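You operate a simulated robot arm through the tools that you are given. There is no shell and no other tool. Be economical: measure what you need, move in short steps, check, and stop when the job is done.

You are at the controls of a simulated two-armed robot. One attempt, no reset.

Task
Put the box labelled "seal kit" from the top of the island table on the top of the wall bench and the box marked "switch" on the front of the packing bench. Take the plug gauge marked "GO" from the top of the wall bench and put it on top of the bush there. Any order will do.

The check looks at the end state, three seconds after you hand in, the way a careful person would. Anything else that was tipped, shoved, dropped, spilled or broken makes it a failure. Lids that push on must go on centred and level and be pressed home; caps that screw on are set level and turned clockwise until they are tight.

Robot
Two 6-joint arms with two-finger parallel grippers on one trunk, on a base that drives. Base frame: it is fixed to the floor where the robot stands at the start and does not move with it; the origin is under the middle of the robot, x ahead of it, y to its left, z up. Units: m, degrees, N and s.
The left shoulder is at the start at [0.06, 0.187, 1.172], the right one opposite. Places, roughly: bush [-1.25, 0.5, 0.75]; front of the packing bench [-0.5, 4, 0.8]; plug gauge [-1.25, 1, 0.75]; top of the wall bench [-1.2, 0.4, 0.8]. Payload 1.57 kg a hand.
Tool frame (each hand has its own): the origin (TCP) lies between the finger pads and is the grasp point; the fingertips stand 0.03 m ahead of it; z points along the fingers, y is the line along which they close. Largest opening 0.11 m; finger width 0.024, thickness 0.012; the body of the gripper, 0.048 by 0.112 m, starts 0.078 m behind the TCP.
Orientation is that of the tool frame in the base frame, as [roll, pitch, yaw] about the fixed x, y, z axes, in that order (R = Rz(yaw) Ry(pitch) Rx(roll)). With the fingers straight down and closing along the base's y, the tool's x points along the base's -x, its y along +y and its z along -z.

Tools
- The arms move only by the tool apply_moves. It takes "left_steps", "right_steps" or both (then of equal length, played together; a hand with none holds still); each is a list of rows, each a list of 7 numbers: the shift along the tool's x, y, z in units of 300 mm (1.0 is 300 mm), then the turn, a rotation vector about the tool's x, y, z in units of 180 degrees (1.0 is 180 degrees), then the gripper command, from -1 (shut) to 1 (fully open), values between in proportion. In form: [[tx, ty, tz, ax, ay, az, hand], ...]. A call has 1 to 20 rows; each row is the pose to reach, as a shift and turn from the pose commanded when the call began, along the tool's axes at that moment. A call with a number of a shift or a turn outside -1 to 1 is refused whole. Each row takes 0.2 s and may step no farther than 0.05 m and 8.6 degrees from the row before; otherwise, or with a gripper value out of range, the whole call is refused. Where a pose cannot be reached the arm comes as near as it can. A force on the tool above 40 N (or 10 N above the force at the start of the call, whichever is more), or a blocked arm, ends the call early, and 0.2 s more pass. The fingers move at their own pace (about 0.153 m/s each) and stop on an object; they squeeze with about 21 N. The grip force told is the motor's: it shows also when the fingers shut on nothing. Time passes only in rows, and 0.2 s behind the last, so rows that repeat a pose let the fingers close. The reply holds the time, the measured pose of the TCP, the force on the tool along the base axes, the opening and the grip force, in the units named above and with some noise, with the torque about the TCP (base axes, N m) and any sound that the robot's microphone picked up.
- Cameras (640 x 400 px; columns grow to the right, rows downward): "scene" is now at [0.0154, 0.016, 1.7059]; the picture's right is [-0.01, -1.00, 0.00], its down [-0.80, 0.01, -0.60] and it looks along [0.60, -0.01, -0.80] (base axes); focal length 249 px, centre (320, 200). "left" rides on the left gripper at [0.07, -0.016, -0.141] in its tool frame; the picture's right is [0.23, 0.97, 0.00], its down [-0.86, 0.20, -0.48] and it looks along [-0.47, 0.11, 0.88] (tool axes); focal length 222 px, centre (320, 200). "right" rides on the right gripper at [0.07, 0.016, -0.141] in its tool frame; the picture's right is [-0.23, 0.97, 0.00], its down [-0.86, -0.20, -0.48] and it looks along [-0.47, -0.11, 0.88] (tool axes); focal length 222 px, centre (320, 200). There is no depth. A picture from a camera that has moved, and an enlarged one, comes with that camera's place and axes in the base frame and with its lens. The place of the scene camera against the robot may be out by one fixed shift of up to 0.018 m in any direction.
- get_image(camera): a new picture of that camera. No time passes.
- move_column(by): slides the trunk up (or, below 0, down) by that many m; the arms and the scene camera ride with it, the base frame stays. It gives what a move gives, with no picture.
- steer(legs): drives the robot by 1 to 6 legs, each [ahead, left, turn to the left] in m, m and degrees, along the robot's own axes; the way and the turn of a leg run together, so that a leg with both is an arc; at most 1.5 m and 180 degrees a leg. The arms and the cameras ride along, it lands a little off, and it stops where it bumps. It gives what a move gives.
- head_to(pan, tilt): turns the head with the scene camera to pan (to the left, within 86 degrees either way) and tilt (down, from -29 to 69), counted from straight ahead of the robot. It gives what a move gives.
- enlarge(camera, box): a new picture of the part [left, top, right, bottom] of that camera's present view, enlarged. No time passes.
- finish_job(): hands the job in; it is judged then, once.

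Go step by step. Nothing tells you exact positions but the pictures and the camera data: compare them with the known pose of the tool, close in by small moves and look again before you grip or let go. The budget is 165 turns and 130 pictures, counting those below and the enlarged ones. Unless the task says otherwise, let go and move clear before handing in, and close with one line.

The tools are called as name(argument=value, ...) on one line, values as JSON. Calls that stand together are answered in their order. apply_moves: Moves the arms, as the interface text tells. Its arguments: {"type":"object","properties":{"left_steps":{"type":"array"},"right_steps":{"type":"array"}},"required":[]} The other tools are called the same way: move_column (by) slides the trunk up or down; steer (legs) drives the base; head_to (pan, tilt) turns the head that bears the scene camera; get_image (camera) takes a picture; enlarge (camera, box) takes an enlarged picture of a part of a camera's view; finish_job () hands the job in.

At the start:

```text
t: 0.0
left_tcp_pos: [0.455, 0.1144, 1.1189]
left_orientation: [-179.9, 0.0, 180.0]
left_ft_force: [-0.7, -0.2, -0.3]
left_ft_torque: [0.04, 0.04, -0.02]
left_finger_gap: 0.1099
left_grip_force: 0.0
right_tcp_pos: [0.3636, -0.2295, 1.1865]
right_orientation: [180.0, 0.1, 180.0]
right_ft_force: [0.6, -0.6, -0.5]
right_ft_torque: [0.0, -0.01, -0.05]
right_finger_gap: 0.1101
right_grip_force: 0.1
trunk travel left (down, up): [-0.8, 0.19]
robot x, y, heading: [-0.0002, 0.0008, 0.1]
head pan, tilt: [-0.8, 53.0]
```

scene: 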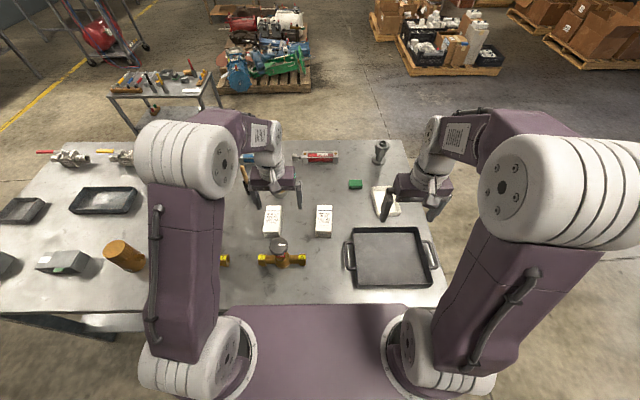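
right: 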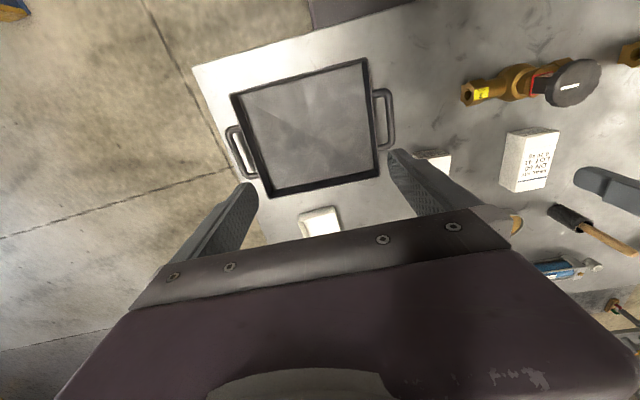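
left: 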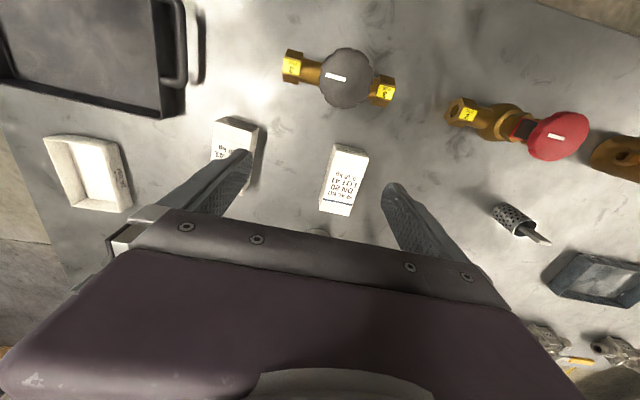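

I see two white cartons on the island table in front of me; I enlarge them to read their labels.

enlarge(camera="left", box=[190, 100, 390, 225])

enlarge(camera="scene", box=[240, 180, 360, 255])

enlarge(camera="scene", box=[0, 130, 160, 300])

```text
3.20 times, centred on (290, 162) of left
camera zoom: at [0.3845, 0.0985, 1.2598], right [-0.23, 0.97, 0.0], down [0.86, 0.2, 0.48], along [0.47, 0.11, -0.88], focal length 711 px, centre (416, 320)
```

zoom: 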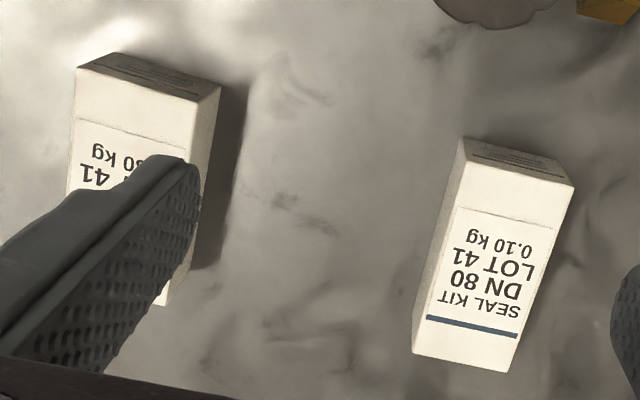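

```text
5.33 times, centred on (300, 218) of scene
camera zoom: at [0.0154, 0.016, 1.7059], right [-0.01, -1.0, 0.0], down [-0.8, 0.01, -0.6], along [0.6, -0.01, -0.8], focal length 1329 px, centre (427, 107)
```

zoom: 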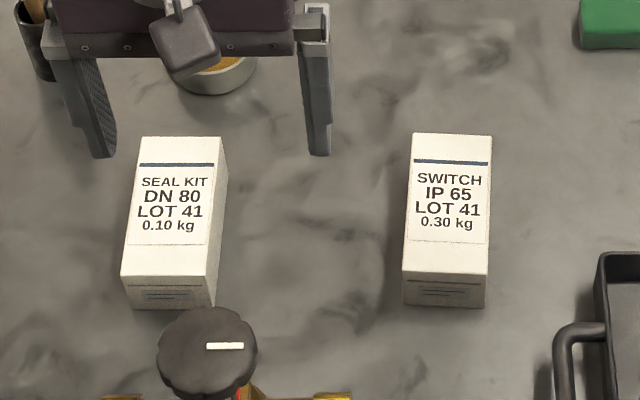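

```text
2.35 times, centred on (80, 215) of scene
camera zoom: at [0.0154, 0.016, 1.7059], right [-0.01, -1.0, 0.0], down [-0.8, 0.01, -0.6], along [0.6, -0.01, -0.8], focal length 586 px, centre (885, 165)
```

zoom: 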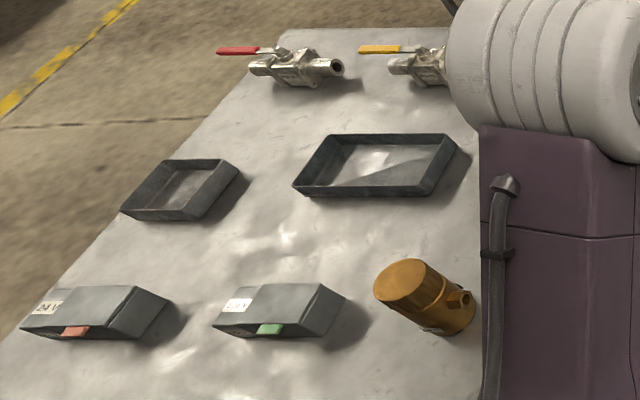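

The seal kit is the left carton, about (0.55, 0.19). The switch is the right one, about (0.55, -0.02), and both are roughly 4 cm high. I bring the left hand above the kit and look again.

apply_moves(left_steps=[[-0.08, 0.06, 0.1, 0, 0, 0, 1], [-0.16, 0.12, 0.2, 0, 0, 0, 1], [-0.24, 0.18, 0.3, 0, 0, 0, 1], [-0.31, 0.24, 0.4, 0, 0, 0, 1], [-0.31, 0.24, 0.5, 0, 0, 0, 1], [-0.31, 0.24, 0.5, 0, 0, 0, 1]])

get_image(camera="left")

get_image(camera="scene")

```text
t: 1.4
left_tcp_pos: [0.5487, 0.1864, 0.9684]
left_orientation: [180.0, 0.0, -180.0]
left_ft_force: [-0.2, 1.1, -0.3]
left_ft_torque: [0.0, -0.02, 0.0]
left_finger_gap: 0.1098
left_grip_force: 0.1
right_tcp_pos: [0.3637, -0.2288, 1.1859]
right_orientation: [180.0, -0.1, 180.0]
right_ft_force: [-0.2, 1.0, 0.8]
right_ft_torque: [-0.04, -0.06, 0.03]
right_finger_gap: 0.1098
right_grip_force: 0.1
trunk travel left (down, up): [-0.8, 0.19]
robot x, y, heading: [-0.0014, -0.0005, -0.2]
head pan, tilt: [-0.8, 53.0]
```

```text
123 pictures are left
camera left: at [0.4788, 0.1705, 1.1093], right [-0.23, 0.97, 0.0], down [0.85, 0.2, 0.48], along [0.47, 0.11, -0.88], focal length 222 px, centre (320, 200)
```

left: 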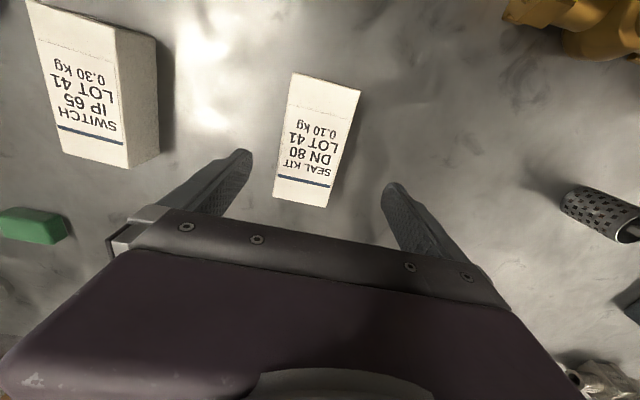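

```text
122 pictures are left
camera scene: at [0.0146, 0.0156, 1.706], right [-0.01, -1.0, 0.0], down [-0.8, 0.01, -0.6], along [0.6, -0.01, -0.8], focal length 249 px, centre (320, 200)
```

scene: 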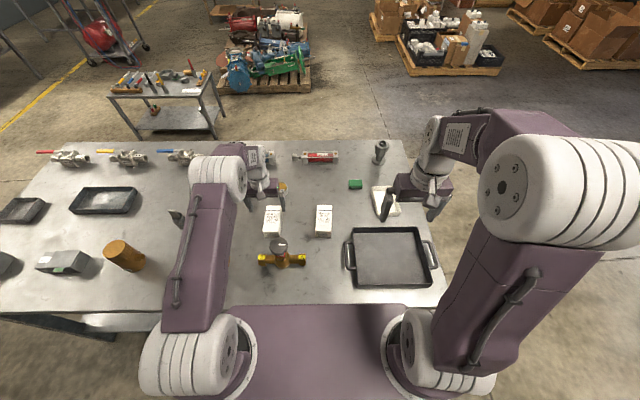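

The kit centre is at about (0.545, 0.178), with its top near z = 0.85. I shift slightly and come down around it.

apply_moves(left_steps=[[0.01, -0.028, 0.1, 0, 0, 0, 1], [0.01, -0.028, 0.2, 0, 0, 0, 1], [0.01, -0.028, 0.3, 0, 0, 0, 1], [0.01, -0.028, 0.3, 0, 0, 0, 1]])

get_image(camera="left")

enlarge(camera="scene", box=[220, 160, 360, 250])

```text
t: 2.4
left_tcp_pos: [0.5438, 0.1794, 0.8804]
left_orientation: [179.9, 0.0, -180.0]
left_ft_force: [-2.7, -0.1, 3.8]
left_ft_torque: [-0.25, 0.04, -0.15]
left_finger_gap: 0.1098
left_grip_force: 0.0
right_tcp_pos: [0.363, -0.2293, 1.1857]
right_orientation: [180.0, 0.0, 180.0]
right_ft_force: [0.1, -0.3, -0.3]
right_ft_torque: [-0.03, -0.01, 0.03]
right_finger_gap: 0.1102
right_grip_force: 0.1
trunk travel left (down, up): [-0.8, 0.19]
robot x, y, heading: [0.0013, 0.001, 0.1]
head pan, tilt: [-0.8, 53.0]
```

```text
121 pictures are left
camera left: at [0.4748, 0.1638, 1.0203], right [-0.23, 0.97, 0.0], down [0.86, 0.2, 0.48], along [0.47, 0.11, -0.88], focal length 222 px, centre (320, 200)
```

left: 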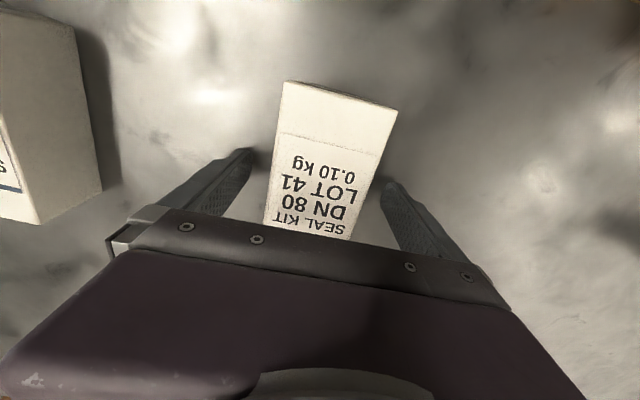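

```text
4.44 times, centred on (290, 205) of scene
camera zoom: at [0.0148, 0.0156, 1.706], right [-0.01, -1.0, 0.0], down [-0.8, 0.01, -0.6], along [0.6, -0.01, -0.8], focal length 1107 px, centre (453, 178)
```

zoom: 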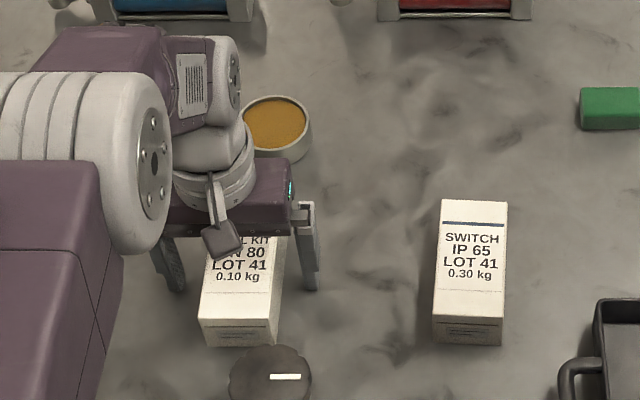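

The fingers straddle the kit well. There is a small force reading, so I wait one row to see whether it is a transient.

apply_moves(left_steps=[[0, 0, 0, 0, 0, 0, 1], [0, 0, 0, 0, 0, 0, 1]])

enlarge(camera="left", box=[160, 60, 480, 260])

```text
t: 3.0
left_tcp_pos: [0.5448, 0.1789, 0.8801]
left_orientation: [180.0, 0.0, 180.0]
left_ft_force: [-0.8, -0.4, 0.6]
left_ft_torque: [-0.05, 0.04, -0.04]
left_finger_gap: 0.1101
left_grip_force: 0.1
right_tcp_pos: [0.3628, -0.2292, 1.1866]
right_orientation: [-179.9, -0.1, 179.9]
right_ft_force: [-0.1, 0.2, -0.4]
right_ft_torque: [0.02, 0.0, -0.01]
right_finger_gap: 0.1099
right_grip_force: 0.0
trunk travel left (down, up): [-0.8, 0.19]
robot x, y, heading: [0.0012, 0.0024, 0.2]
head pan, tilt: [-0.8, 53.0]
```

```text
2.00 times, centred on (320, 160) of left
camera zoom: at [0.475, 0.1639, 1.0203], right [-0.23, 0.97, 0.0], down [0.85, 0.2, 0.48], along [0.47, 0.11, -0.88], focal length 444 px, centre (320, 280)
```

zoom: 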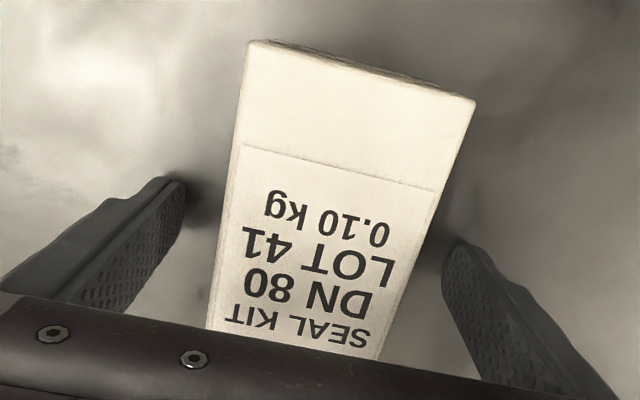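

The reading was a transient. Triangulation puts the kit's top at about 0.89 and the table at about 0.84, so this height is right for the grasp. I close the hand and lift a little.

apply_moves(left_steps=[[0, 0, 0, 0, 0, 0, -0.2], [0, 0, 0, 0, 0, 0, -0.6], [0, 0, 0, 0, 0, 0, -1], [0, 0, 0, 0, 0, 0, -1], [0, 0, -0.1, 0, 0, 0, -1], [0, 0, -0.2, 0, 0, 0, -1], [0, 0, -0.3, 0, 0, 0, -1]])

get_image(camera="left")

```text
t: 4.6
left_tcp_pos: [0.543, 0.1789, 0.9701]
left_orientation: [-180.0, 0.0, -179.9]
left_ft_force: [-0.2, -0.6, -0.5]
left_ft_torque: [0.0, -0.05, -0.02]
left_finger_gap: 0.0597
left_grip_force: 20.8
right_tcp_pos: [0.3617, -0.229, 1.1858]
right_orientation: [180.0, 0.0, -179.9]
right_ft_force: [-0.2, -1.0, 1.2]
right_ft_torque: [0.0, 0.02, 0.02]
right_finger_gap: 0.1101
right_grip_force: 0.1
trunk travel left (down, up): [-0.8, 0.19]
robot x, y, heading: [-0.0034, 0.0031, -0.2]
head pan, tilt: [-0.8, 53.0]
```

```text
118 pictures are left
camera left: at [0.4736, 0.1635, 1.1102], right [-0.23, 0.97, 0.0], down [0.86, 0.2, 0.48], along [0.47, 0.11, -0.88], focal length 222 px, centre (320, 200)
```

left: 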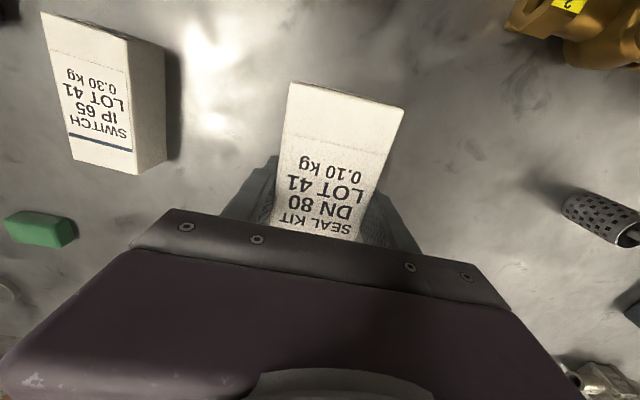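

The kit is lifted and held. I move the left hand up and out to the left, then bring the right hand above the switch.

apply_moves(left_steps=[[0, 0, -0.12, 0, 0, 0, -1], [0, 0, -0.24, 0, 0, 0, -1], [0.1, 0.08, -0.34, 0, 0, 0, -1], [0.2, 0.16, -0.4, 0, 0, 0, -1], [0.3, 0.24, -0.47, 0, 0, 0, -1], [0.4, 0.32, -0.53, 0, 0, 0, -1], [0.48, 0.4, -0.6, 0, 0, 0, -1]])

apply_moves(right_steps=[[-0.08, 0.1, 0, 0, 0, 0.022, 1], [-0.16, 0.2, 0.06, 0, 0, 0.022, 1], [-0.24, 0.3, 0.12, 0, 0, 0.022, 1], [-0.33, 0.4, 0.2, 0, 0, 0.022, 1], [-0.41, 0.49, 0.29, 0, 0, 0.022, 1], [-0.49, 0.57, 0.39, 0, 0, 0.022, 1], [-0.55, 0.64, 0.5, 0, 0, 0.022, 1], [-0.577, 0.68, 0.6, 0, 0, 0.022, 1], [-0.577, 0.68, 0.65, 0, 0, 0.022, 1], [-0.577, 0.68, 0.65, 0, 0, 0.022, 1]])

get_image(camera="right")

get_image(camera="scene")

```text
t: 6.2
left_tcp_pos: [0.3991, 0.2998, 1.1506]
left_orientation: [180.0, 0.2, 179.9]
left_ft_force: [0.3, -0.5, -1.2]
left_ft_torque: [-0.01, -0.04, 0.0]
left_finger_gap: 0.0596
left_grip_force: 20.8
right_tcp_pos: [0.3614, -0.2289, 1.1862]
right_orientation: [180.0, 0.2, -180.0]
right_ft_force: [0.0, 0.9, 0.5]
right_ft_torque: [0.02, 0.01, 0.0]
right_finger_gap: 0.1098
right_grip_force: 0.1
trunk travel left (down, up): [-0.8, 0.19]
robot x, y, heading: [-0.0018, 0.0021, 0.1]
head pan, tilt: [-0.8, 53.0]
```

```text
t: 8.4
left_tcp_pos: [0.401, 0.298, 1.151]
left_orientation: [180.0, 0.0, 180.0]
left_ft_force: [0.7, -0.2, -0.6]
left_ft_torque: [0.0, 0.02, 0.02]
left_finger_gap: 0.0597
left_grip_force: 21.3
right_tcp_pos: [0.5371, -0.0233, 0.9917]
right_orientation: [180.0, 0.0, 176.1]
right_ft_force: [0.4, -0.9, 0.4]
right_ft_torque: [0.02, -0.01, -0.02]
right_finger_gap: 0.1103
right_grip_force: 0.1
trunk travel left (down, up): [-0.8, 0.19]
robot x, y, heading: [0.0013, 0.0004, -0.1]
head pan, tilt: [-0.8, 53.0]
```

```text
117 pictures are left
camera right: at [0.4687, -0.0033, 1.1332], right [0.29, 0.96, 0.0], down [0.84, -0.26, 0.48], along [0.46, -0.14, -0.88], focal length 222 px, centre (320, 200)
```

right: 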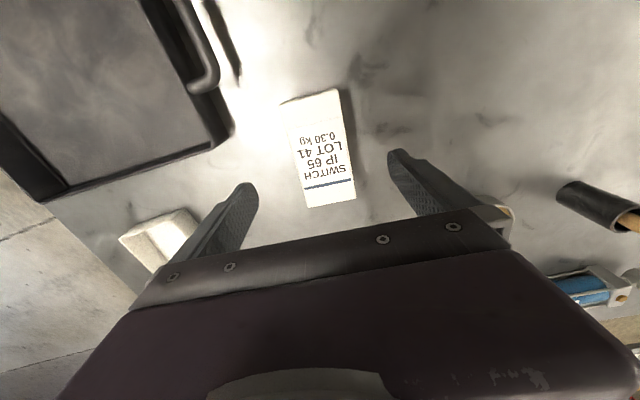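

```text
116 pictures are left
camera scene: at [0.0155, 0.0163, 1.7059], right [-0.01, -1.0, 0.0], down [-0.8, 0.01, -0.6], along [0.6, -0.01, -0.8], focal length 249 px, centre (320, 200)
```

scene: 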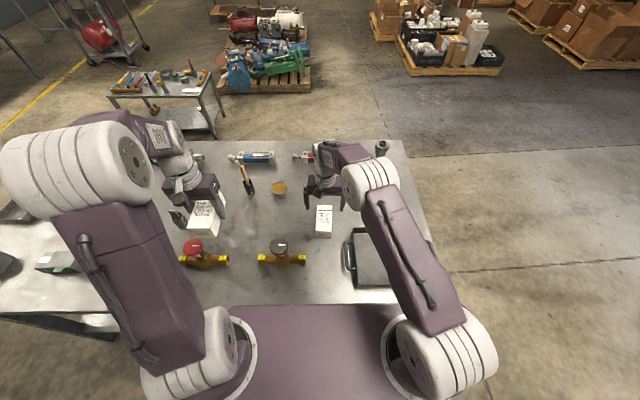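

The switch is centred and aligned with the right hand. I go down to z = 0.88, as with the kit.

apply_moves(right_steps=[[0, 0, 0.12, 0, 0, 0, 1], [0, 0, 0.22, 0, 0, 0, 1], [0, 0, 0.3, 0, 0, 0, 1], [0, 0, 0.365, 0, 0, 0, 1], [0, 0, 0.365, 0, 0, 0, 1]])

get_image(camera="right")

```text
t: 9.6
left_tcp_pos: [0.4013, 0.2998, 1.1499]
left_orientation: [-179.9, -0.1, -179.9]
left_ft_force: [0.7, -0.5, -0.7]
left_ft_torque: [-0.03, 0.01, 0.03]
left_finger_gap: 0.0596
left_grip_force: 20.7
right_tcp_pos: [0.5362, -0.0255, 0.8808]
right_orientation: [-180.0, 0.0, 176.0]
right_ft_force: [0.5, -0.5, 0.4]
right_ft_torque: [0.02, -0.03, 0.02]
right_finger_gap: 0.1097
right_grip_force: 0.2
trunk travel left (down, up): [-0.8, 0.19]
robot x, y, heading: [0.0011, -0.0008, -0.0]
head pan, tilt: [-0.8, 53.0]
```

```text
115 pictures are left
camera right: at [0.4681, -0.004, 1.0226], right [0.29, 0.96, 0.0], down [0.84, -0.26, 0.48], along [0.46, -0.14, -0.88], focal length 222 px, centre (320, 200)
```

right: 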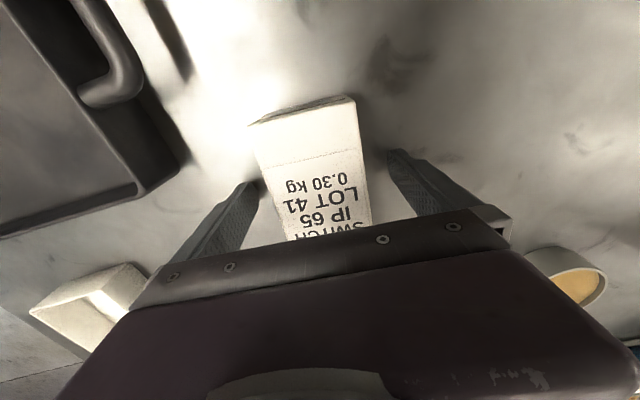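

The fingers are clear on both sides of the switch box. I close the hand and lift.

apply_moves(right_steps=[[0, 0, 0, 0, 0, 0, -0.2], [0, 0, 0, 0, 0, 0, -0.6], [0, 0, 0, 0, 0, 0, -1], [0, 0, 0, 0, 0, 0, -1], [0, 0, -0.1, 0, 0, 0, -1], [0, 0, -0.22, 0, 0, 0, -1], [0, 0, -0.36, 0, 0, 0, -1], [0, 0, -0.5, 0, 0, 0, -1], [0, 0, -0.64, 0, 0, 0, -1], [0, 0, -0.8, 0, 0, 0, -1], [0, 0, -0.9, 0, 0, 0, -1]])

get_image(camera="right")

```text
t: 12.0
left_tcp_pos: [0.4012, 0.299, 1.1501]
left_orientation: [-180.0, 0.0, -180.0]
left_ft_force: [0.6, -0.2, -0.1]
left_ft_torque: [-0.03, 0.01, 0.02]
left_finger_gap: 0.0595
left_grip_force: 21.3
right_tcp_pos: [0.5367, -0.0261, 1.1514]
right_orientation: [-180.0, -0.1, 176.0]
right_ft_force: [-0.3, 0.4, -3.1]
right_ft_torque: [0.01, 0.0, -0.01]
right_finger_gap: 0.0598
right_grip_force: 21.0
trunk travel left (down, up): [-0.8, 0.19]
robot x, y, heading: [0.0008, 0.0046, 0.1]
head pan, tilt: [-0.8, 53.0]
```

```text
114 pictures are left
camera right: at [0.4681, -0.0048, 1.2928], right [0.29, 0.96, 0.0], down [0.84, -0.26, 0.48], along [0.46, -0.14, -0.88], focal length 222 px, centre (320, 200)
```

right: 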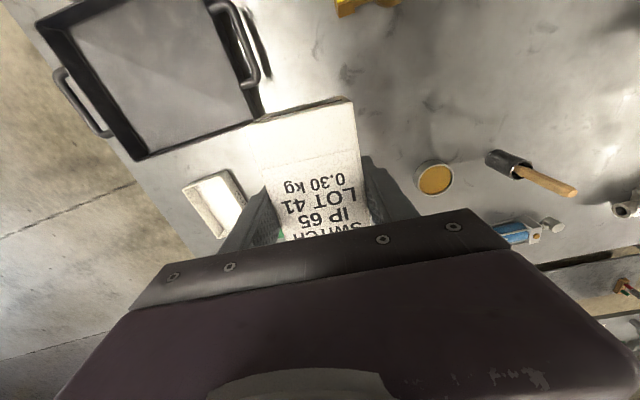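

Both boxes are in hand. I draw the right hand back and look to the left before driving.

apply_moves(right_steps=[[0.09, -0.1, 0, 0, 0, 0, -1], [0.18, -0.2, 0, 0, 0, 0, -1], [0.27, -0.3, 0, 0, 0, 0, -1], [0.36, -0.4, 0, 0, 0, 0, -1], [0.45, -0.5, 0, 0, 0, 0, -1], [0.5, -0.6, 0, 0, 0, 0, -1], [0.55, -0.68, 0, 0, 0, 0, -1]])

head_to(pan=86, tilt=25)

get_image(camera="scene")

```text
t: 13.6
left_tcp_pos: [0.4008, 0.2989, 1.1509]
left_orientation: [-180.0, 0.0, -180.0]
left_ft_force: [0.0, 0.7, -1.2]
left_ft_torque: [0.0, 0.0, 0.03]
left_finger_gap: 0.0595
left_grip_force: 21.1
right_tcp_pos: [0.3555, -0.219, 1.1504]
right_orientation: [-180.0, 0.0, 176.1]
right_ft_force: [0.3, -0.6, -2.7]
right_ft_torque: [-0.01, -0.01, 0.04]
right_finger_gap: 0.0599
right_grip_force: 21.0
trunk travel left (down, up): [-0.8, 0.19]
robot x, y, heading: [0.0016, 0.0002, 0.3]
head pan, tilt: [-0.8, 53.0]
```

```text
t: 15.2
left_tcp_pos: [0.3997, 0.2994, 1.151]
left_orientation: [-180.0, -0.1, -180.0]
left_ft_force: [-0.8, 0.1, -0.5]
left_ft_torque: [0.03, 0.0, -0.02]
left_finger_gap: 0.0595
left_grip_force: 21.5
right_tcp_pos: [0.3572, -0.2175, 1.1511]
right_orientation: [180.0, 0.0, 176.0]
right_ft_force: [0.3, 0.0, -2.6]
right_ft_torque: [0.02, 0.0, 0.0]
right_finger_gap: 0.0599
right_grip_force: 20.9
trunk travel left (down, up): [-0.8, 0.19]
robot x, y, heading: [0.0002, -0.0002, -0.1]
head pan, tilt: [85.9, 25.0]
```

```text
113 pictures are left
camera scene: at [-0.0516, 0.1088, 1.7474], right [1.0, -0.07, 0.0], down [-0.03, -0.42, -0.91], along [0.06, 0.9, -0.42], focal length 249 px, centre (320, 200)
```

scene: 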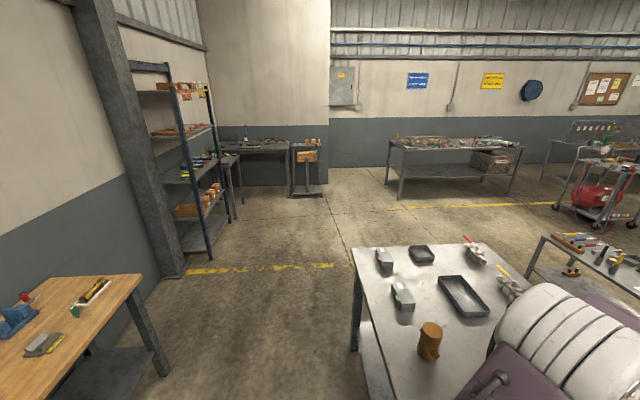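

The wall bench is the wooden one on the left, with its front edge near x = -0.93. The packing bench looks to be one of those in the far corner. I back off to the middle of the aisle and turn to face the wall bench.

steer(legs=[[-0.33, 0, 0], [0, 0, 90]])

head_to(pan=60, tilt=40)

get_image(camera="scene")

```text
t: 21.2
left_tcp_pos: [-0.6203, 0.4025, 1.1505]
left_orientation: [180.0, 0.1, -90.1]
left_ft_force: [-0.4, 0.3, -0.5]
left_ft_torque: [-0.03, -0.03, -0.03]
left_finger_gap: 0.0596
left_grip_force: 20.8
right_tcp_pos: [-0.1034, 0.3567, 1.1505]
right_orientation: [180.0, 0.1, -94.2]
right_ft_force: [-0.5, 0.2, -2.3]
right_ft_torque: [0.01, -0.01, -0.03]
right_finger_gap: 0.0599
right_grip_force: 21.0
trunk travel left (down, up): [-0.8, 0.19]
robot x, y, heading: [-0.3279, 0.0005, 89.8]
head pan, tilt: [85.9, 25.0]
```

```text
t: 22.1
left_tcp_pos: [-0.6203, 0.4025, 1.1509]
left_orientation: [180.0, 0.1, -90.1]
left_ft_force: [0.6, 1.1, -0.9]
left_ft_torque: [0.0, -0.01, -0.02]
left_finger_gap: 0.0596
left_grip_force: 20.9
right_tcp_pos: [-0.1033, 0.3573, 1.1504]
right_orientation: [180.0, 0.0, -94.1]
right_ft_force: [0.7, 0.5, -2.8]
right_ft_torque: [-0.02, 0.03, 0.03]
right_finger_gap: 0.06
right_grip_force: 21.0
trunk travel left (down, up): [-0.8, 0.19]
robot x, y, heading: [-0.3194, 0.0025, 89.9]
head pan, tilt: [60.0, 40.0]
```

```text
112 pictures are left
camera scene: at [-0.3945, 0.0007, 1.7241], right [0.5, 0.87, 0.0], down [0.56, -0.32, -0.77], along [-0.66, 0.38, -0.64], focal length 249 px, centre (320, 200)
```

scene: 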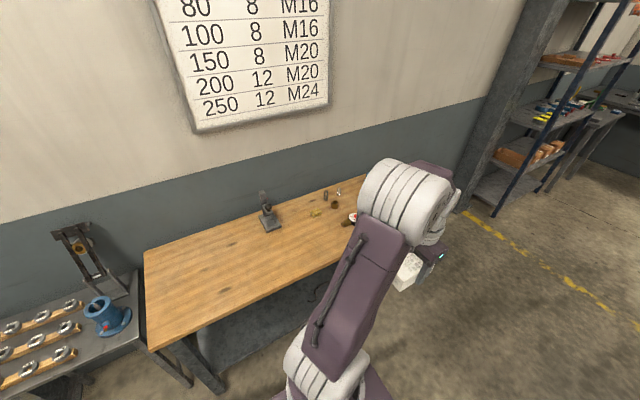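

The turn was clear. I drive ahead to y of about 0.65 and turn to face the wall bench.

steer(legs=[[0.65, 0, 0], [0, 0, 90]])

head_to(pan=0, tilt=45)

get_image(camera="scene")

```text
t: 29.4
left_tcp_pos: [-0.7297, 0.3475, 1.1515]
left_orientation: [-180.0, 0.1, -2.3]
left_ft_force: [-0.9, -0.7, -1.4]
left_ft_torque: [-0.01, 0.01, -0.05]
left_finger_gap: 0.0596
left_grip_force: 21.1
right_tcp_pos: [-0.6664, 0.8617, 1.1507]
right_orientation: [-180.0, 0.1, -6.2]
right_ft_force: [0.1, 1.1, -2.6]
right_ft_torque: [0.02, -0.02, 0.03]
right_finger_gap: 0.06
right_grip_force: 21.1
trunk travel left (down, up): [-0.8, 0.19]
robot x, y, heading: [-0.3172, 0.6329, 177.9]
head pan, tilt: [60.0, 40.0]
```

```text
t: 30.7
left_tcp_pos: [-0.7308, 0.3473, 1.1502]
left_orientation: [180.0, 0.0, -2.2]
left_ft_force: [0.4, -0.7, -0.9]
left_ft_torque: [0.01, 0.02, -0.02]
left_finger_gap: 0.06
left_grip_force: 20.8
right_tcp_pos: [-0.6658, 0.8618, 1.1498]
right_orientation: [-179.9, 0.0, -6.2]
right_ft_force: [0.2, 0.3, -2.6]
right_ft_torque: [0.01, -0.01, 0.05]
right_finger_gap: 0.0601
right_grip_force: 20.9
trunk travel left (down, up): [-0.8, 0.19]
robot x, y, heading: [-0.3144, 0.6306, 177.7]
head pan, tilt: [0.0, 45.0]
```

```text
111 pictures are left
camera scene: at [-0.3384, 0.6485, 1.7168], right [0.04, 1.0, 0.0], down [0.71, -0.03, -0.71], along [-0.71, 0.03, -0.71], focal length 249 px, centre (320, 200)
```

scene: 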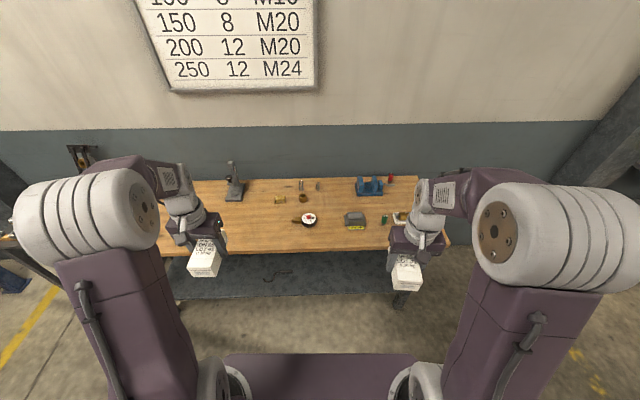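

enlarge(camera="scene", box=[220, 155, 345, 255])

enlarge(camera="scene", box=[320, 155, 445, 255])

```text
4.00 times, centred on (282, 205) of scene
camera zoom: at [-0.3384, 0.6485, 1.7168], right [0.04, 1.0, 0.0], down [0.71, -0.03, -0.71], along [-0.71, 0.03, -0.71], focal length 997 px, centre (470, 180)
```

zoom: 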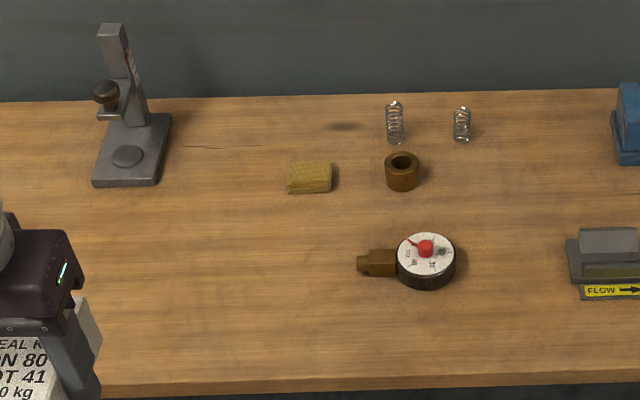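

```text
4.00 times, centred on (382, 205) of scene
camera zoom: at [-0.3384, 0.6485, 1.7168], right [0.04, 1.0, 0.0], down [0.71, -0.03, -0.71], along [-0.71, 0.03, -0.71], focal length 997 px, centre (70, 180)
```

zoom: 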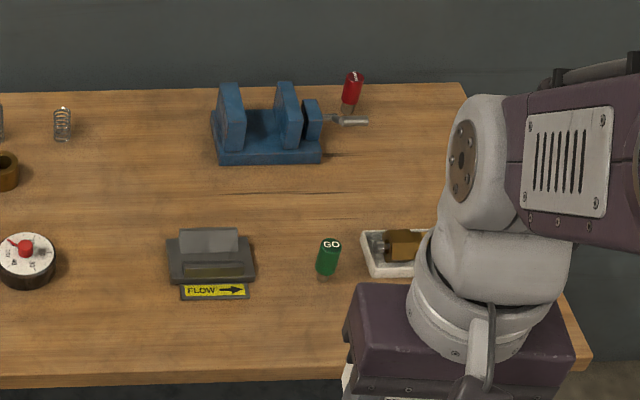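

Facing the bench I see the bush at about (-1.27, 0.60), the green GO gauge at about (-1.10, 0.99) and a red gauge farther back. There is a free spot for the kit near (-1.13, 0.40), so I drive closer.

steer(legs=[[0, 0, 2.2], [0.33, 0, 0]])

get_image(camera="left")

get_image(camera="scene")

get_image(camera="right")

```text
t: 33.2
left_tcp_pos: [-1.0477, 0.3322, 1.151]
left_orientation: [-180.0, 0.1, -0.2]
left_ft_force: [-0.2, 0.5, -0.5]
left_ft_torque: [-0.03, 0.04, 0.0]
left_finger_gap: 0.0597
left_grip_force: 21.1
right_tcp_pos: [-1.0033, 0.8487, 1.1513]
right_orientation: [-180.0, 0.1, -4.1]
right_ft_force: [0.6, -0.7, -2.6]
right_ft_torque: [0.01, 0.0, 0.04]
right_finger_gap: 0.0601
right_grip_force: 21.0
trunk travel left (down, up): [-0.8, 0.19]
robot x, y, heading: [-0.6475, 0.6275, 180.1]
head pan, tilt: [0.0, 45.0]
```

```text
108 pictures are left
camera left: at [-0.9784, 0.349, 1.2915], right [0.23, -0.97, 0.0], down [-0.85, -0.2, 0.48], along [-0.47, -0.11, -0.88], focal length 222 px, centre (320, 200)
```

left: 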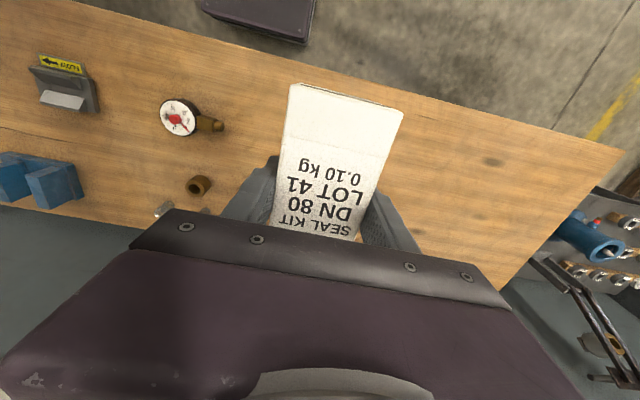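

```text
107 pictures are left
camera scene: at [-0.6663, 0.6482, 1.7168], right [0.0, 1.0, 0.0], down [0.71, 0.0, -0.71], along [-0.71, 0.0, -0.71], focal length 249 px, centre (320, 200)
```

scene: 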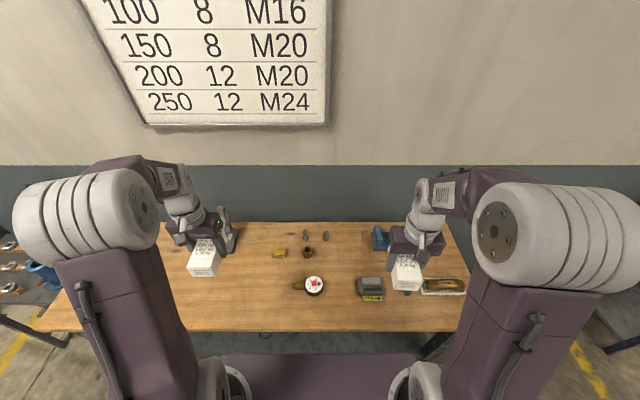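

```text
106 pictures are left
camera right: at [-0.9341, 0.8279, 1.2927], right [-0.3, -0.96, 0.0], down [-0.84, 0.26, 0.48], along [-0.46, 0.14, -0.88], focal length 222 px, centre (320, 200)
```

right: 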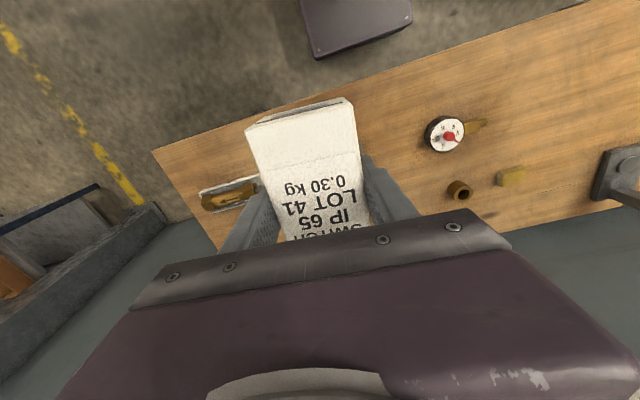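

The bench top works out near z = 0.79–0.80. I lower the kit toward (-1.08, 0.36), a clear spot, and stop a few centimetres above the surface.

apply_moves(left_steps=[[-0.1, -0.1, 0.05, 0, 0, 0, -1], [-0.1, -0.1, 0.2, 0, 0, 0, -1], [-0.1, -0.1, 0.35, 0, 0, 0, -1], [-0.1, -0.1, 0.5, 0, 0, 0, -1], [-0.1, -0.1, 0.64, 0, 0, 0, -1], [-0.1, -0.1, 0.78, 0, 0, 0, -1], [-0.1, -0.1, 0.9, 0, 0, 0, -1], [-0.1, -0.1, 0.9, 0, 0, 0, -1]])

get_image(camera="left")

enlarge(camera="scene", box=[130, 200, 340, 340])

```text
t: 35.0
left_tcp_pos: [-1.0782, 0.3617, 0.8799]
left_orientation: [-180.0, 0.0, 0.0]
left_ft_force: [0.5, 0.9, -0.7]
left_ft_torque: [0.01, 0.01, 0.03]
left_finger_gap: 0.0597
left_grip_force: 20.6
right_tcp_pos: [-1.0045, 0.8502, 1.1504]
right_orientation: [179.9, 0.0, -4.1]
right_ft_force: [0.3, 0.1, -2.7]
right_ft_torque: [0.02, -0.01, 0.04]
right_finger_gap: 0.0598
right_grip_force: 20.8
trunk travel left (down, up): [-0.8, 0.19]
robot x, y, heading: [-0.6484, 0.6328, 180.1]
head pan, tilt: [0.0, 45.0]
```

```text
105 pictures are left
camera left: at [-1.0088, 0.3772, 1.0212], right [0.23, -0.97, 0.0], down [-0.86, -0.2, 0.48], along [-0.47, -0.11, -0.88], focal length 222 px, centre (320, 200)
```

left: 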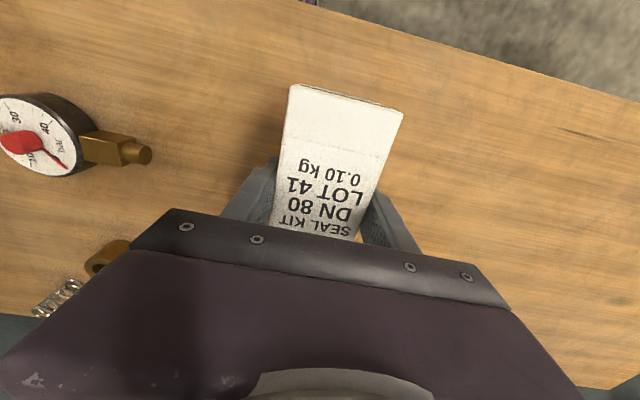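

```text
2.86 times, centred on (235, 270) of scene
camera zoom: at [-0.6684, 0.6484, 1.7168], right [0.0, 1.0, 0.0], down [0.71, 0.0, -0.71], along [-0.71, 0.0, -0.71], focal length 712 px, centre (563, 0)
```

zoom: 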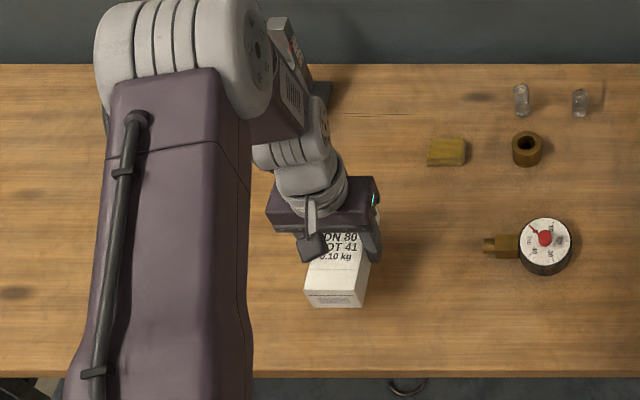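

The spot is clear, so I lower in small steps until I feel contact.

apply_moves(left_steps=[[0, 0, 0.03, 0, 0, 0, -1], [0, 0, 0.06, 0, 0, 0, -1], [0, 0, 0.08, 0, 0, 0, -1], [0, 0, 0.1, 0, 0, 0, -1], [0, 0, 0.11, 0, 0, 0, -1], [0, 0, 0.12, 0, 0, 0, -1]])

```text
t: 36.4
left_tcp_pos: [-1.0796, 0.3638, 0.847]
left_orientation: [179.9, -0.1, -0.1]
left_ft_force: [0.1, -0.4, -1.2]
left_ft_torque: [-0.02, 0.01, -0.01]
left_finger_gap: 0.0594
left_grip_force: 20.9
right_tcp_pos: [-1.0044, 0.8501, 1.1507]
right_orientation: [-179.9, 0.0, -4.1]
right_ft_force: [-1.1, 0.2, -3.5]
right_ft_torque: [0.0, 0.02, 0.0]
right_finger_gap: 0.0599
right_grip_force: 21.2
trunk travel left (down, up): [-0.8, 0.19]
robot x, y, heading: [-0.6477, 0.6307, 179.9]
head pan, tilt: [0.0, 45.0]
```

apply_moves(left_steps=[[0, 0, 0.01, 0, 0, 0, -1], [0, 0, 0.02, 0, 0, 0, -1], [0, 0, 0.03, 0, 0, 0, -1], [0, 0, 0.04, 0, 0, 0, -1]])

enlarge(camera="scene", box=[200, 240, 290, 300])

```text
t: 37.4
left_tcp_pos: [-1.0792, 0.3637, 0.8342]
left_orientation: [-180.0, 0.0, 0.0]
left_ft_force: [0.2, 0.9, -0.6]
left_ft_torque: [-0.04, 0.03, 0.01]
left_finger_gap: 0.0599
left_grip_force: 20.7
right_tcp_pos: [-1.0052, 0.8488, 1.1501]
right_orientation: [180.0, 0.1, -4.1]
right_ft_force: [-0.5, -0.3, -2.8]
right_ft_torque: [0.03, -0.04, -0.01]
right_finger_gap: 0.0601
right_grip_force: 20.8
trunk travel left (down, up): [-0.8, 0.19]
robot x, y, heading: [-0.6495, 0.6298, 180.0]
head pan, tilt: [0.0, 45.0]
```

```text
6.67 times, centred on (245, 270) of scene
camera zoom: at [-0.669, 0.6481, 1.7168], right [0.0, 1.0, 0.0], down [0.71, 0.0, -0.71], along [-0.71, 0.0, -0.71], focal length 1661 px, centre (820, -267)
```

zoom: 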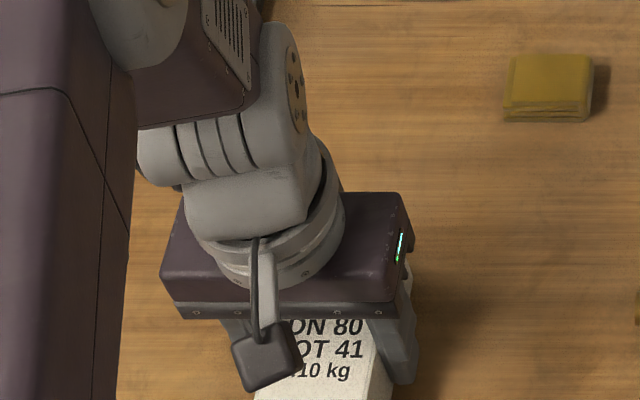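

No contact yet, so I keep lowering.

apply_moves(left_steps=[[0, 0, 0.01, 0, 0, 0, -1], [0, 0, 0.02, 0, 0, 0, -1], [0, 0, 0.03, 0, 0, 0, -1], [0, 0, 0.04, 0, 0, 0, -1], [0, 0, 0.05, 0, 0, 0, -1], [0, 0, 0.06, 0, 0, 0, -1]])

```text
t: 38.2
left_tcp_pos: [-1.0789, 0.3642, 0.8294]
left_orientation: [180.0, 0.4, -0.2]
left_ft_force: [9.1, 0.5, 31.9]
left_ft_torque: [1.09, -0.67, -0.18]
left_finger_gap: 0.0599
left_grip_force: 20.4
right_tcp_pos: [-1.0001, 0.8496, 1.1521]
right_orientation: [-180.0, 0.1, -4.2]
right_ft_force: [-0.2, 0.2, -2.1]
right_ft_torque: [0.0, -0.04, -0.03]
right_finger_gap: 0.06
right_grip_force: 20.9
trunk travel left (down, up): [-0.8, 0.19]
robot x, y, heading: [-0.6495, 0.6323, 180.2]
head pan, tilt: [0.0, 45.0]
stopped in row 3 (left hand): the force on the tool passed its limit (the readings are from after the stop); the commanded pose is now the measured one
```

Contact came at TCP 0.83, so the bench top is at about 0.79. I let go and rise straight up.

apply_moves(left_steps=[[0, 0, -0.003, 0, 0, 0, -1], [0, 0, -0.003, 0, 0, 0, 0.3], [0, 0, -0.003, 0, 0, 0, 0.7], [0, 0, -0.003, 0, 0, 0, 0.7], [0, 0, -0.1, 0, 0, 0, 0.7], [0, 0, -0.25, 0, 0, 0, 0.7], [0, 0, -0.4, 0, 0, 0, 0.7], [0, 0, -0.55, 0, 0, 0, 0.7], [0, 0, -0.7, 0, 0, 0, 0.7], [0, 0, -0.85, 0, 0, 0, 0.7]])

get_image(camera="left")

get_image(camera="scene")

```text
t: 40.4
left_tcp_pos: [-1.0789, 0.364, 1.0842]
left_orientation: [179.8, 0.3, -0.1]
left_ft_force: [-0.1, 0.0, 0.0]
left_ft_torque: [-0.02, 0.06, 0.0]
left_finger_gap: 0.0933
left_grip_force: 0.0
right_tcp_pos: [-1.003, 0.8503, 1.1508]
right_orientation: [180.0, -0.1, -4.1]
right_ft_force: [0.0, 0.3, -2.8]
right_ft_torque: [-0.01, -0.02, 0.03]
right_finger_gap: 0.0597
right_grip_force: 20.6
trunk travel left (down, up): [-0.8, 0.19]
robot x, y, heading: [-0.6454, 0.633, 179.9]
head pan, tilt: [0.0, 45.0]
```

```text
102 pictures are left
camera left: at [-1.0082, 0.3809, 1.2238], right [0.23, -0.97, 0.0], down [-0.85, -0.2, 0.48], along [-0.47, -0.11, -0.88], focal length 222 px, centre (320, 200)
```

left: 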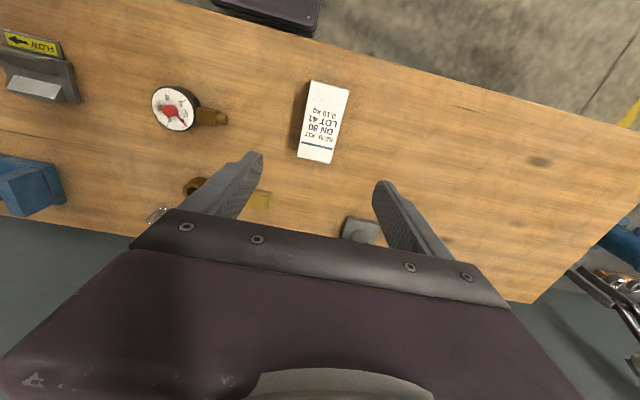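

```text
101 pictures are left
camera scene: at [-0.6674, 0.6488, 1.7167], right [0.0, 1.0, 0.0], down [0.71, 0.0, -0.71], along [-0.71, 0.0, -0.71], focal length 249 px, centre (320, 200)
```

scene: 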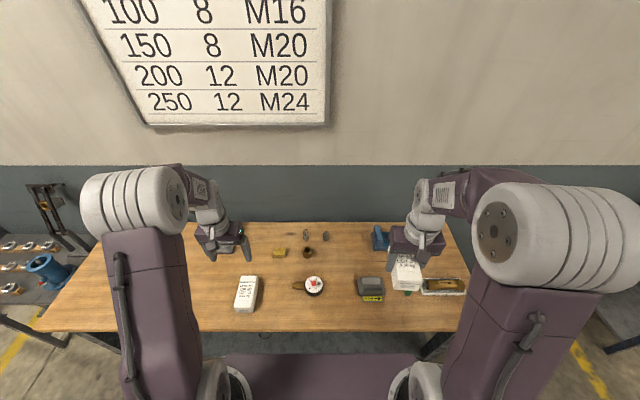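

The kit stands well on the wall bench. I now sidestep to the right so the left hand can reach the GO gauge at about (-1.10, 0.99).

steer(legs=[[0, -0.5, 0]])

get_image(camera="left")

get_image(camera="scene")

```text
t: 43.4
left_tcp_pos: [-1.0789, 0.8787, 1.0822]
left_orientation: [180.0, 0.3, -0.7]
left_ft_force: [0.3, 0.0, 1.0]
left_ft_torque: [0.0, 0.01, 0.0]
left_finger_gap: 0.0935
left_grip_force: 0.0
right_tcp_pos: [-0.9996, 1.3629, 1.15]
right_orientation: [-179.9, 0.0, -4.6]
right_ft_force: [0.0, -0.1, -3.2]
right_ft_torque: [0.01, -0.03, 0.0]
right_finger_gap: 0.0599
right_grip_force: 21.1
trunk travel left (down, up): [-0.8, 0.19]
robot x, y, heading: [-0.6441, 1.1448, 179.4]
head pan, tilt: [0.0, 45.0]
```

```text
100 pictures are left
camera left: at [-1.0084, 0.8947, 1.2227], right [0.22, -0.98, 0.0], down [-0.86, -0.19, 0.48], along [-0.47, -0.1, -0.88], focal length 222 px, centre (320, 200)
```

left: 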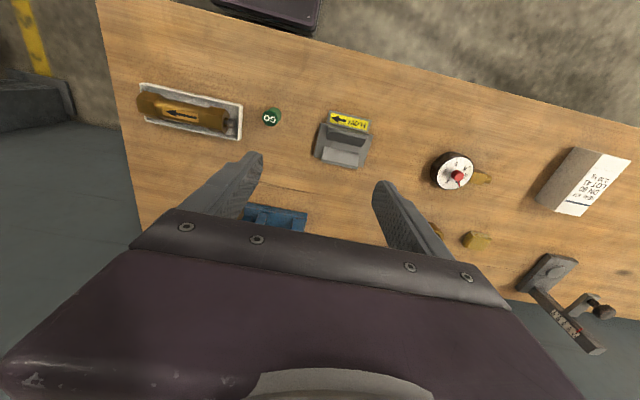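

```text
99 pictures are left
camera scene: at [-0.6655, 1.1589, 1.7168], right [0.01, 1.0, 0.0], down [0.71, -0.01, -0.71], along [-0.71, 0.01, -0.71], focal length 249 px, centre (320, 200)
```

scene: 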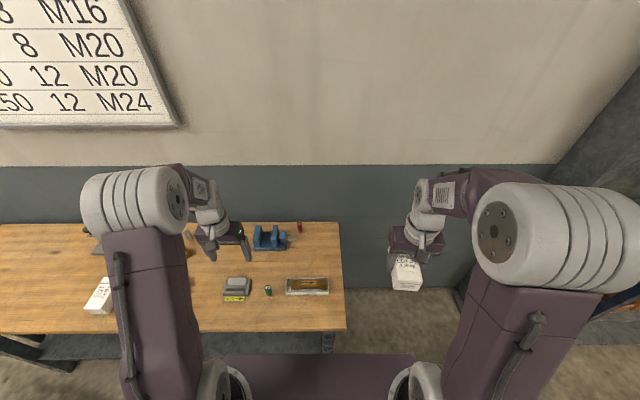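

enlarge(camera="scene", box=[240, 265, 300, 305])

enlarge(camera="left", box=[230, 85, 310, 145])

```text
10.00 times, centred on (270, 285) of scene
camera zoom: at [-0.6655, 1.1589, 1.7168], right [0.01, 1.0, 0.0], down [0.71, -0.01, -0.71], along [-0.71, 0.01, -0.71], focal length 2492 px, centre (820, -650)
```

zoom: 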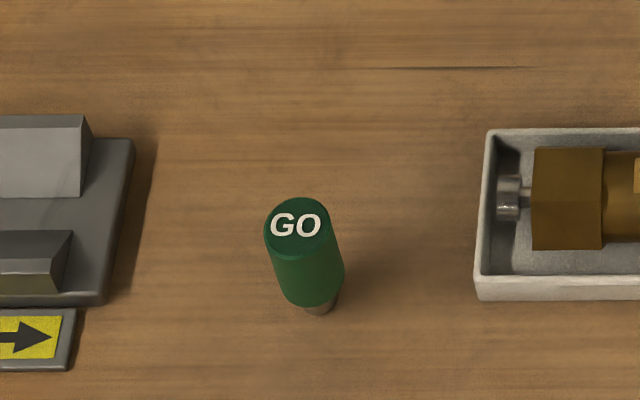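

```text
6.67 times, centred on (270, 115) of left
camera zoom: at [-1.0084, 0.8947, 1.2227], right [0.22, -0.98, 0.0], down [-0.86, -0.19, 0.48], along [-0.47, -0.1, -0.88], focal length 1481 px, centre (653, 767)
```

zoom: 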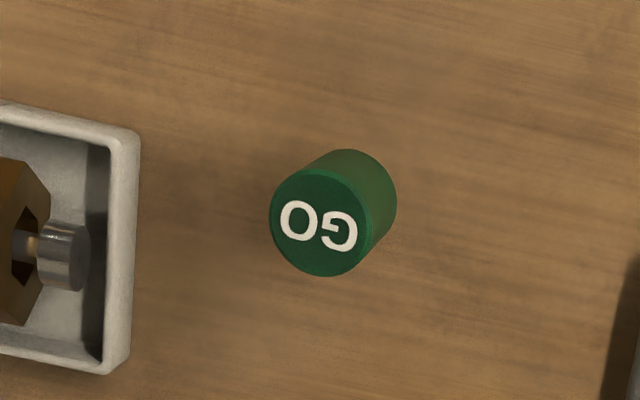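

The GO gauge is a green handle about 25 mm across and 47 mm high on a short steel plug, at about (-1.08, 0.967) with its top at 0.855. I set the left hand above it with the fingers partly closed.

apply_moves(left_steps=[[0, -0.1, 0, 0, 0, 0, 0.4], [0, -0.2, 0.1, 0, 0, 0, 0.18], [0, -0.29, 0.2, 0, 0, 0, 0.18], [0, -0.29, 0.34, 0, 0, 0, 0.18], [0, -0.29, 0.45, 0, 0, 0, 0.18], [0, -0.29, 0.45, 0, 0, 0, 0.18]])

get_image(camera="left")

enlarge(camera="scene", box=[210, 220, 330, 300])

```text
t: 44.8
left_tcp_pos: [-1.0783, 0.9675, 0.9466]
left_orientation: [179.9, 0.4, -0.6]
left_ft_force: [-0.8, 0.4, -0.5]
left_ft_torque: [-0.03, 0.02, 0.01]
left_finger_gap: 0.0648
left_grip_force: 0.1
right_tcp_pos: [-0.9994, 1.3653, 1.1513]
right_orientation: [-180.0, 0.0, -4.6]
right_ft_force: [-0.3, -0.5, -3.1]
right_ft_torque: [-0.04, 0.01, -0.02]
right_finger_gap: 0.0598
right_grip_force: 20.9
trunk travel left (down, up): [-0.8, 0.19]
robot x, y, heading: [-0.6457, 1.1413, 179.4]
head pan, tilt: [0.0, 45.0]
```

```text
96 pictures are left
camera left: at [-1.0074, 0.9832, 1.0872], right [0.22, -0.98, 0.0], down [-0.85, -0.19, 0.48], along [-0.47, -0.1, -0.88], focal length 222 px, centre (320, 200)
```

left: 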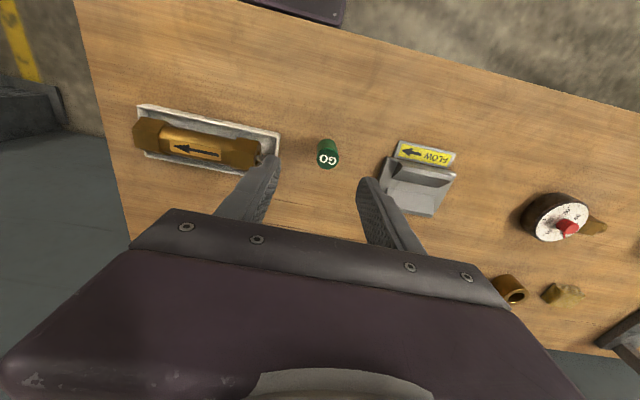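

```text
5.00 times, centred on (270, 260) of scene
camera zoom: at [-0.6648, 1.1612, 1.7168], right [0.01, 1.0, 0.0], down [0.71, -0.01, -0.71], along [-0.71, 0.01, -0.71], focal length 1246 px, centre (570, -100)
```

zoom: 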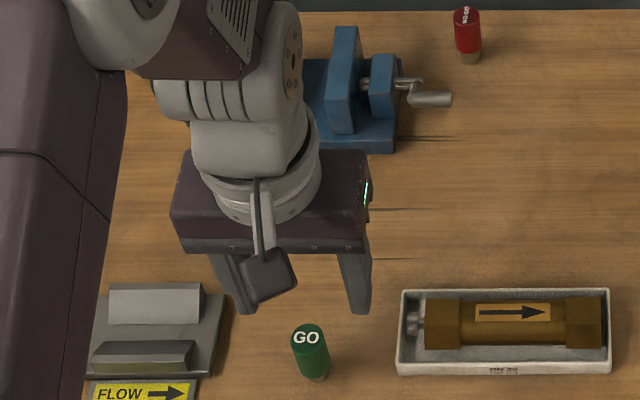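

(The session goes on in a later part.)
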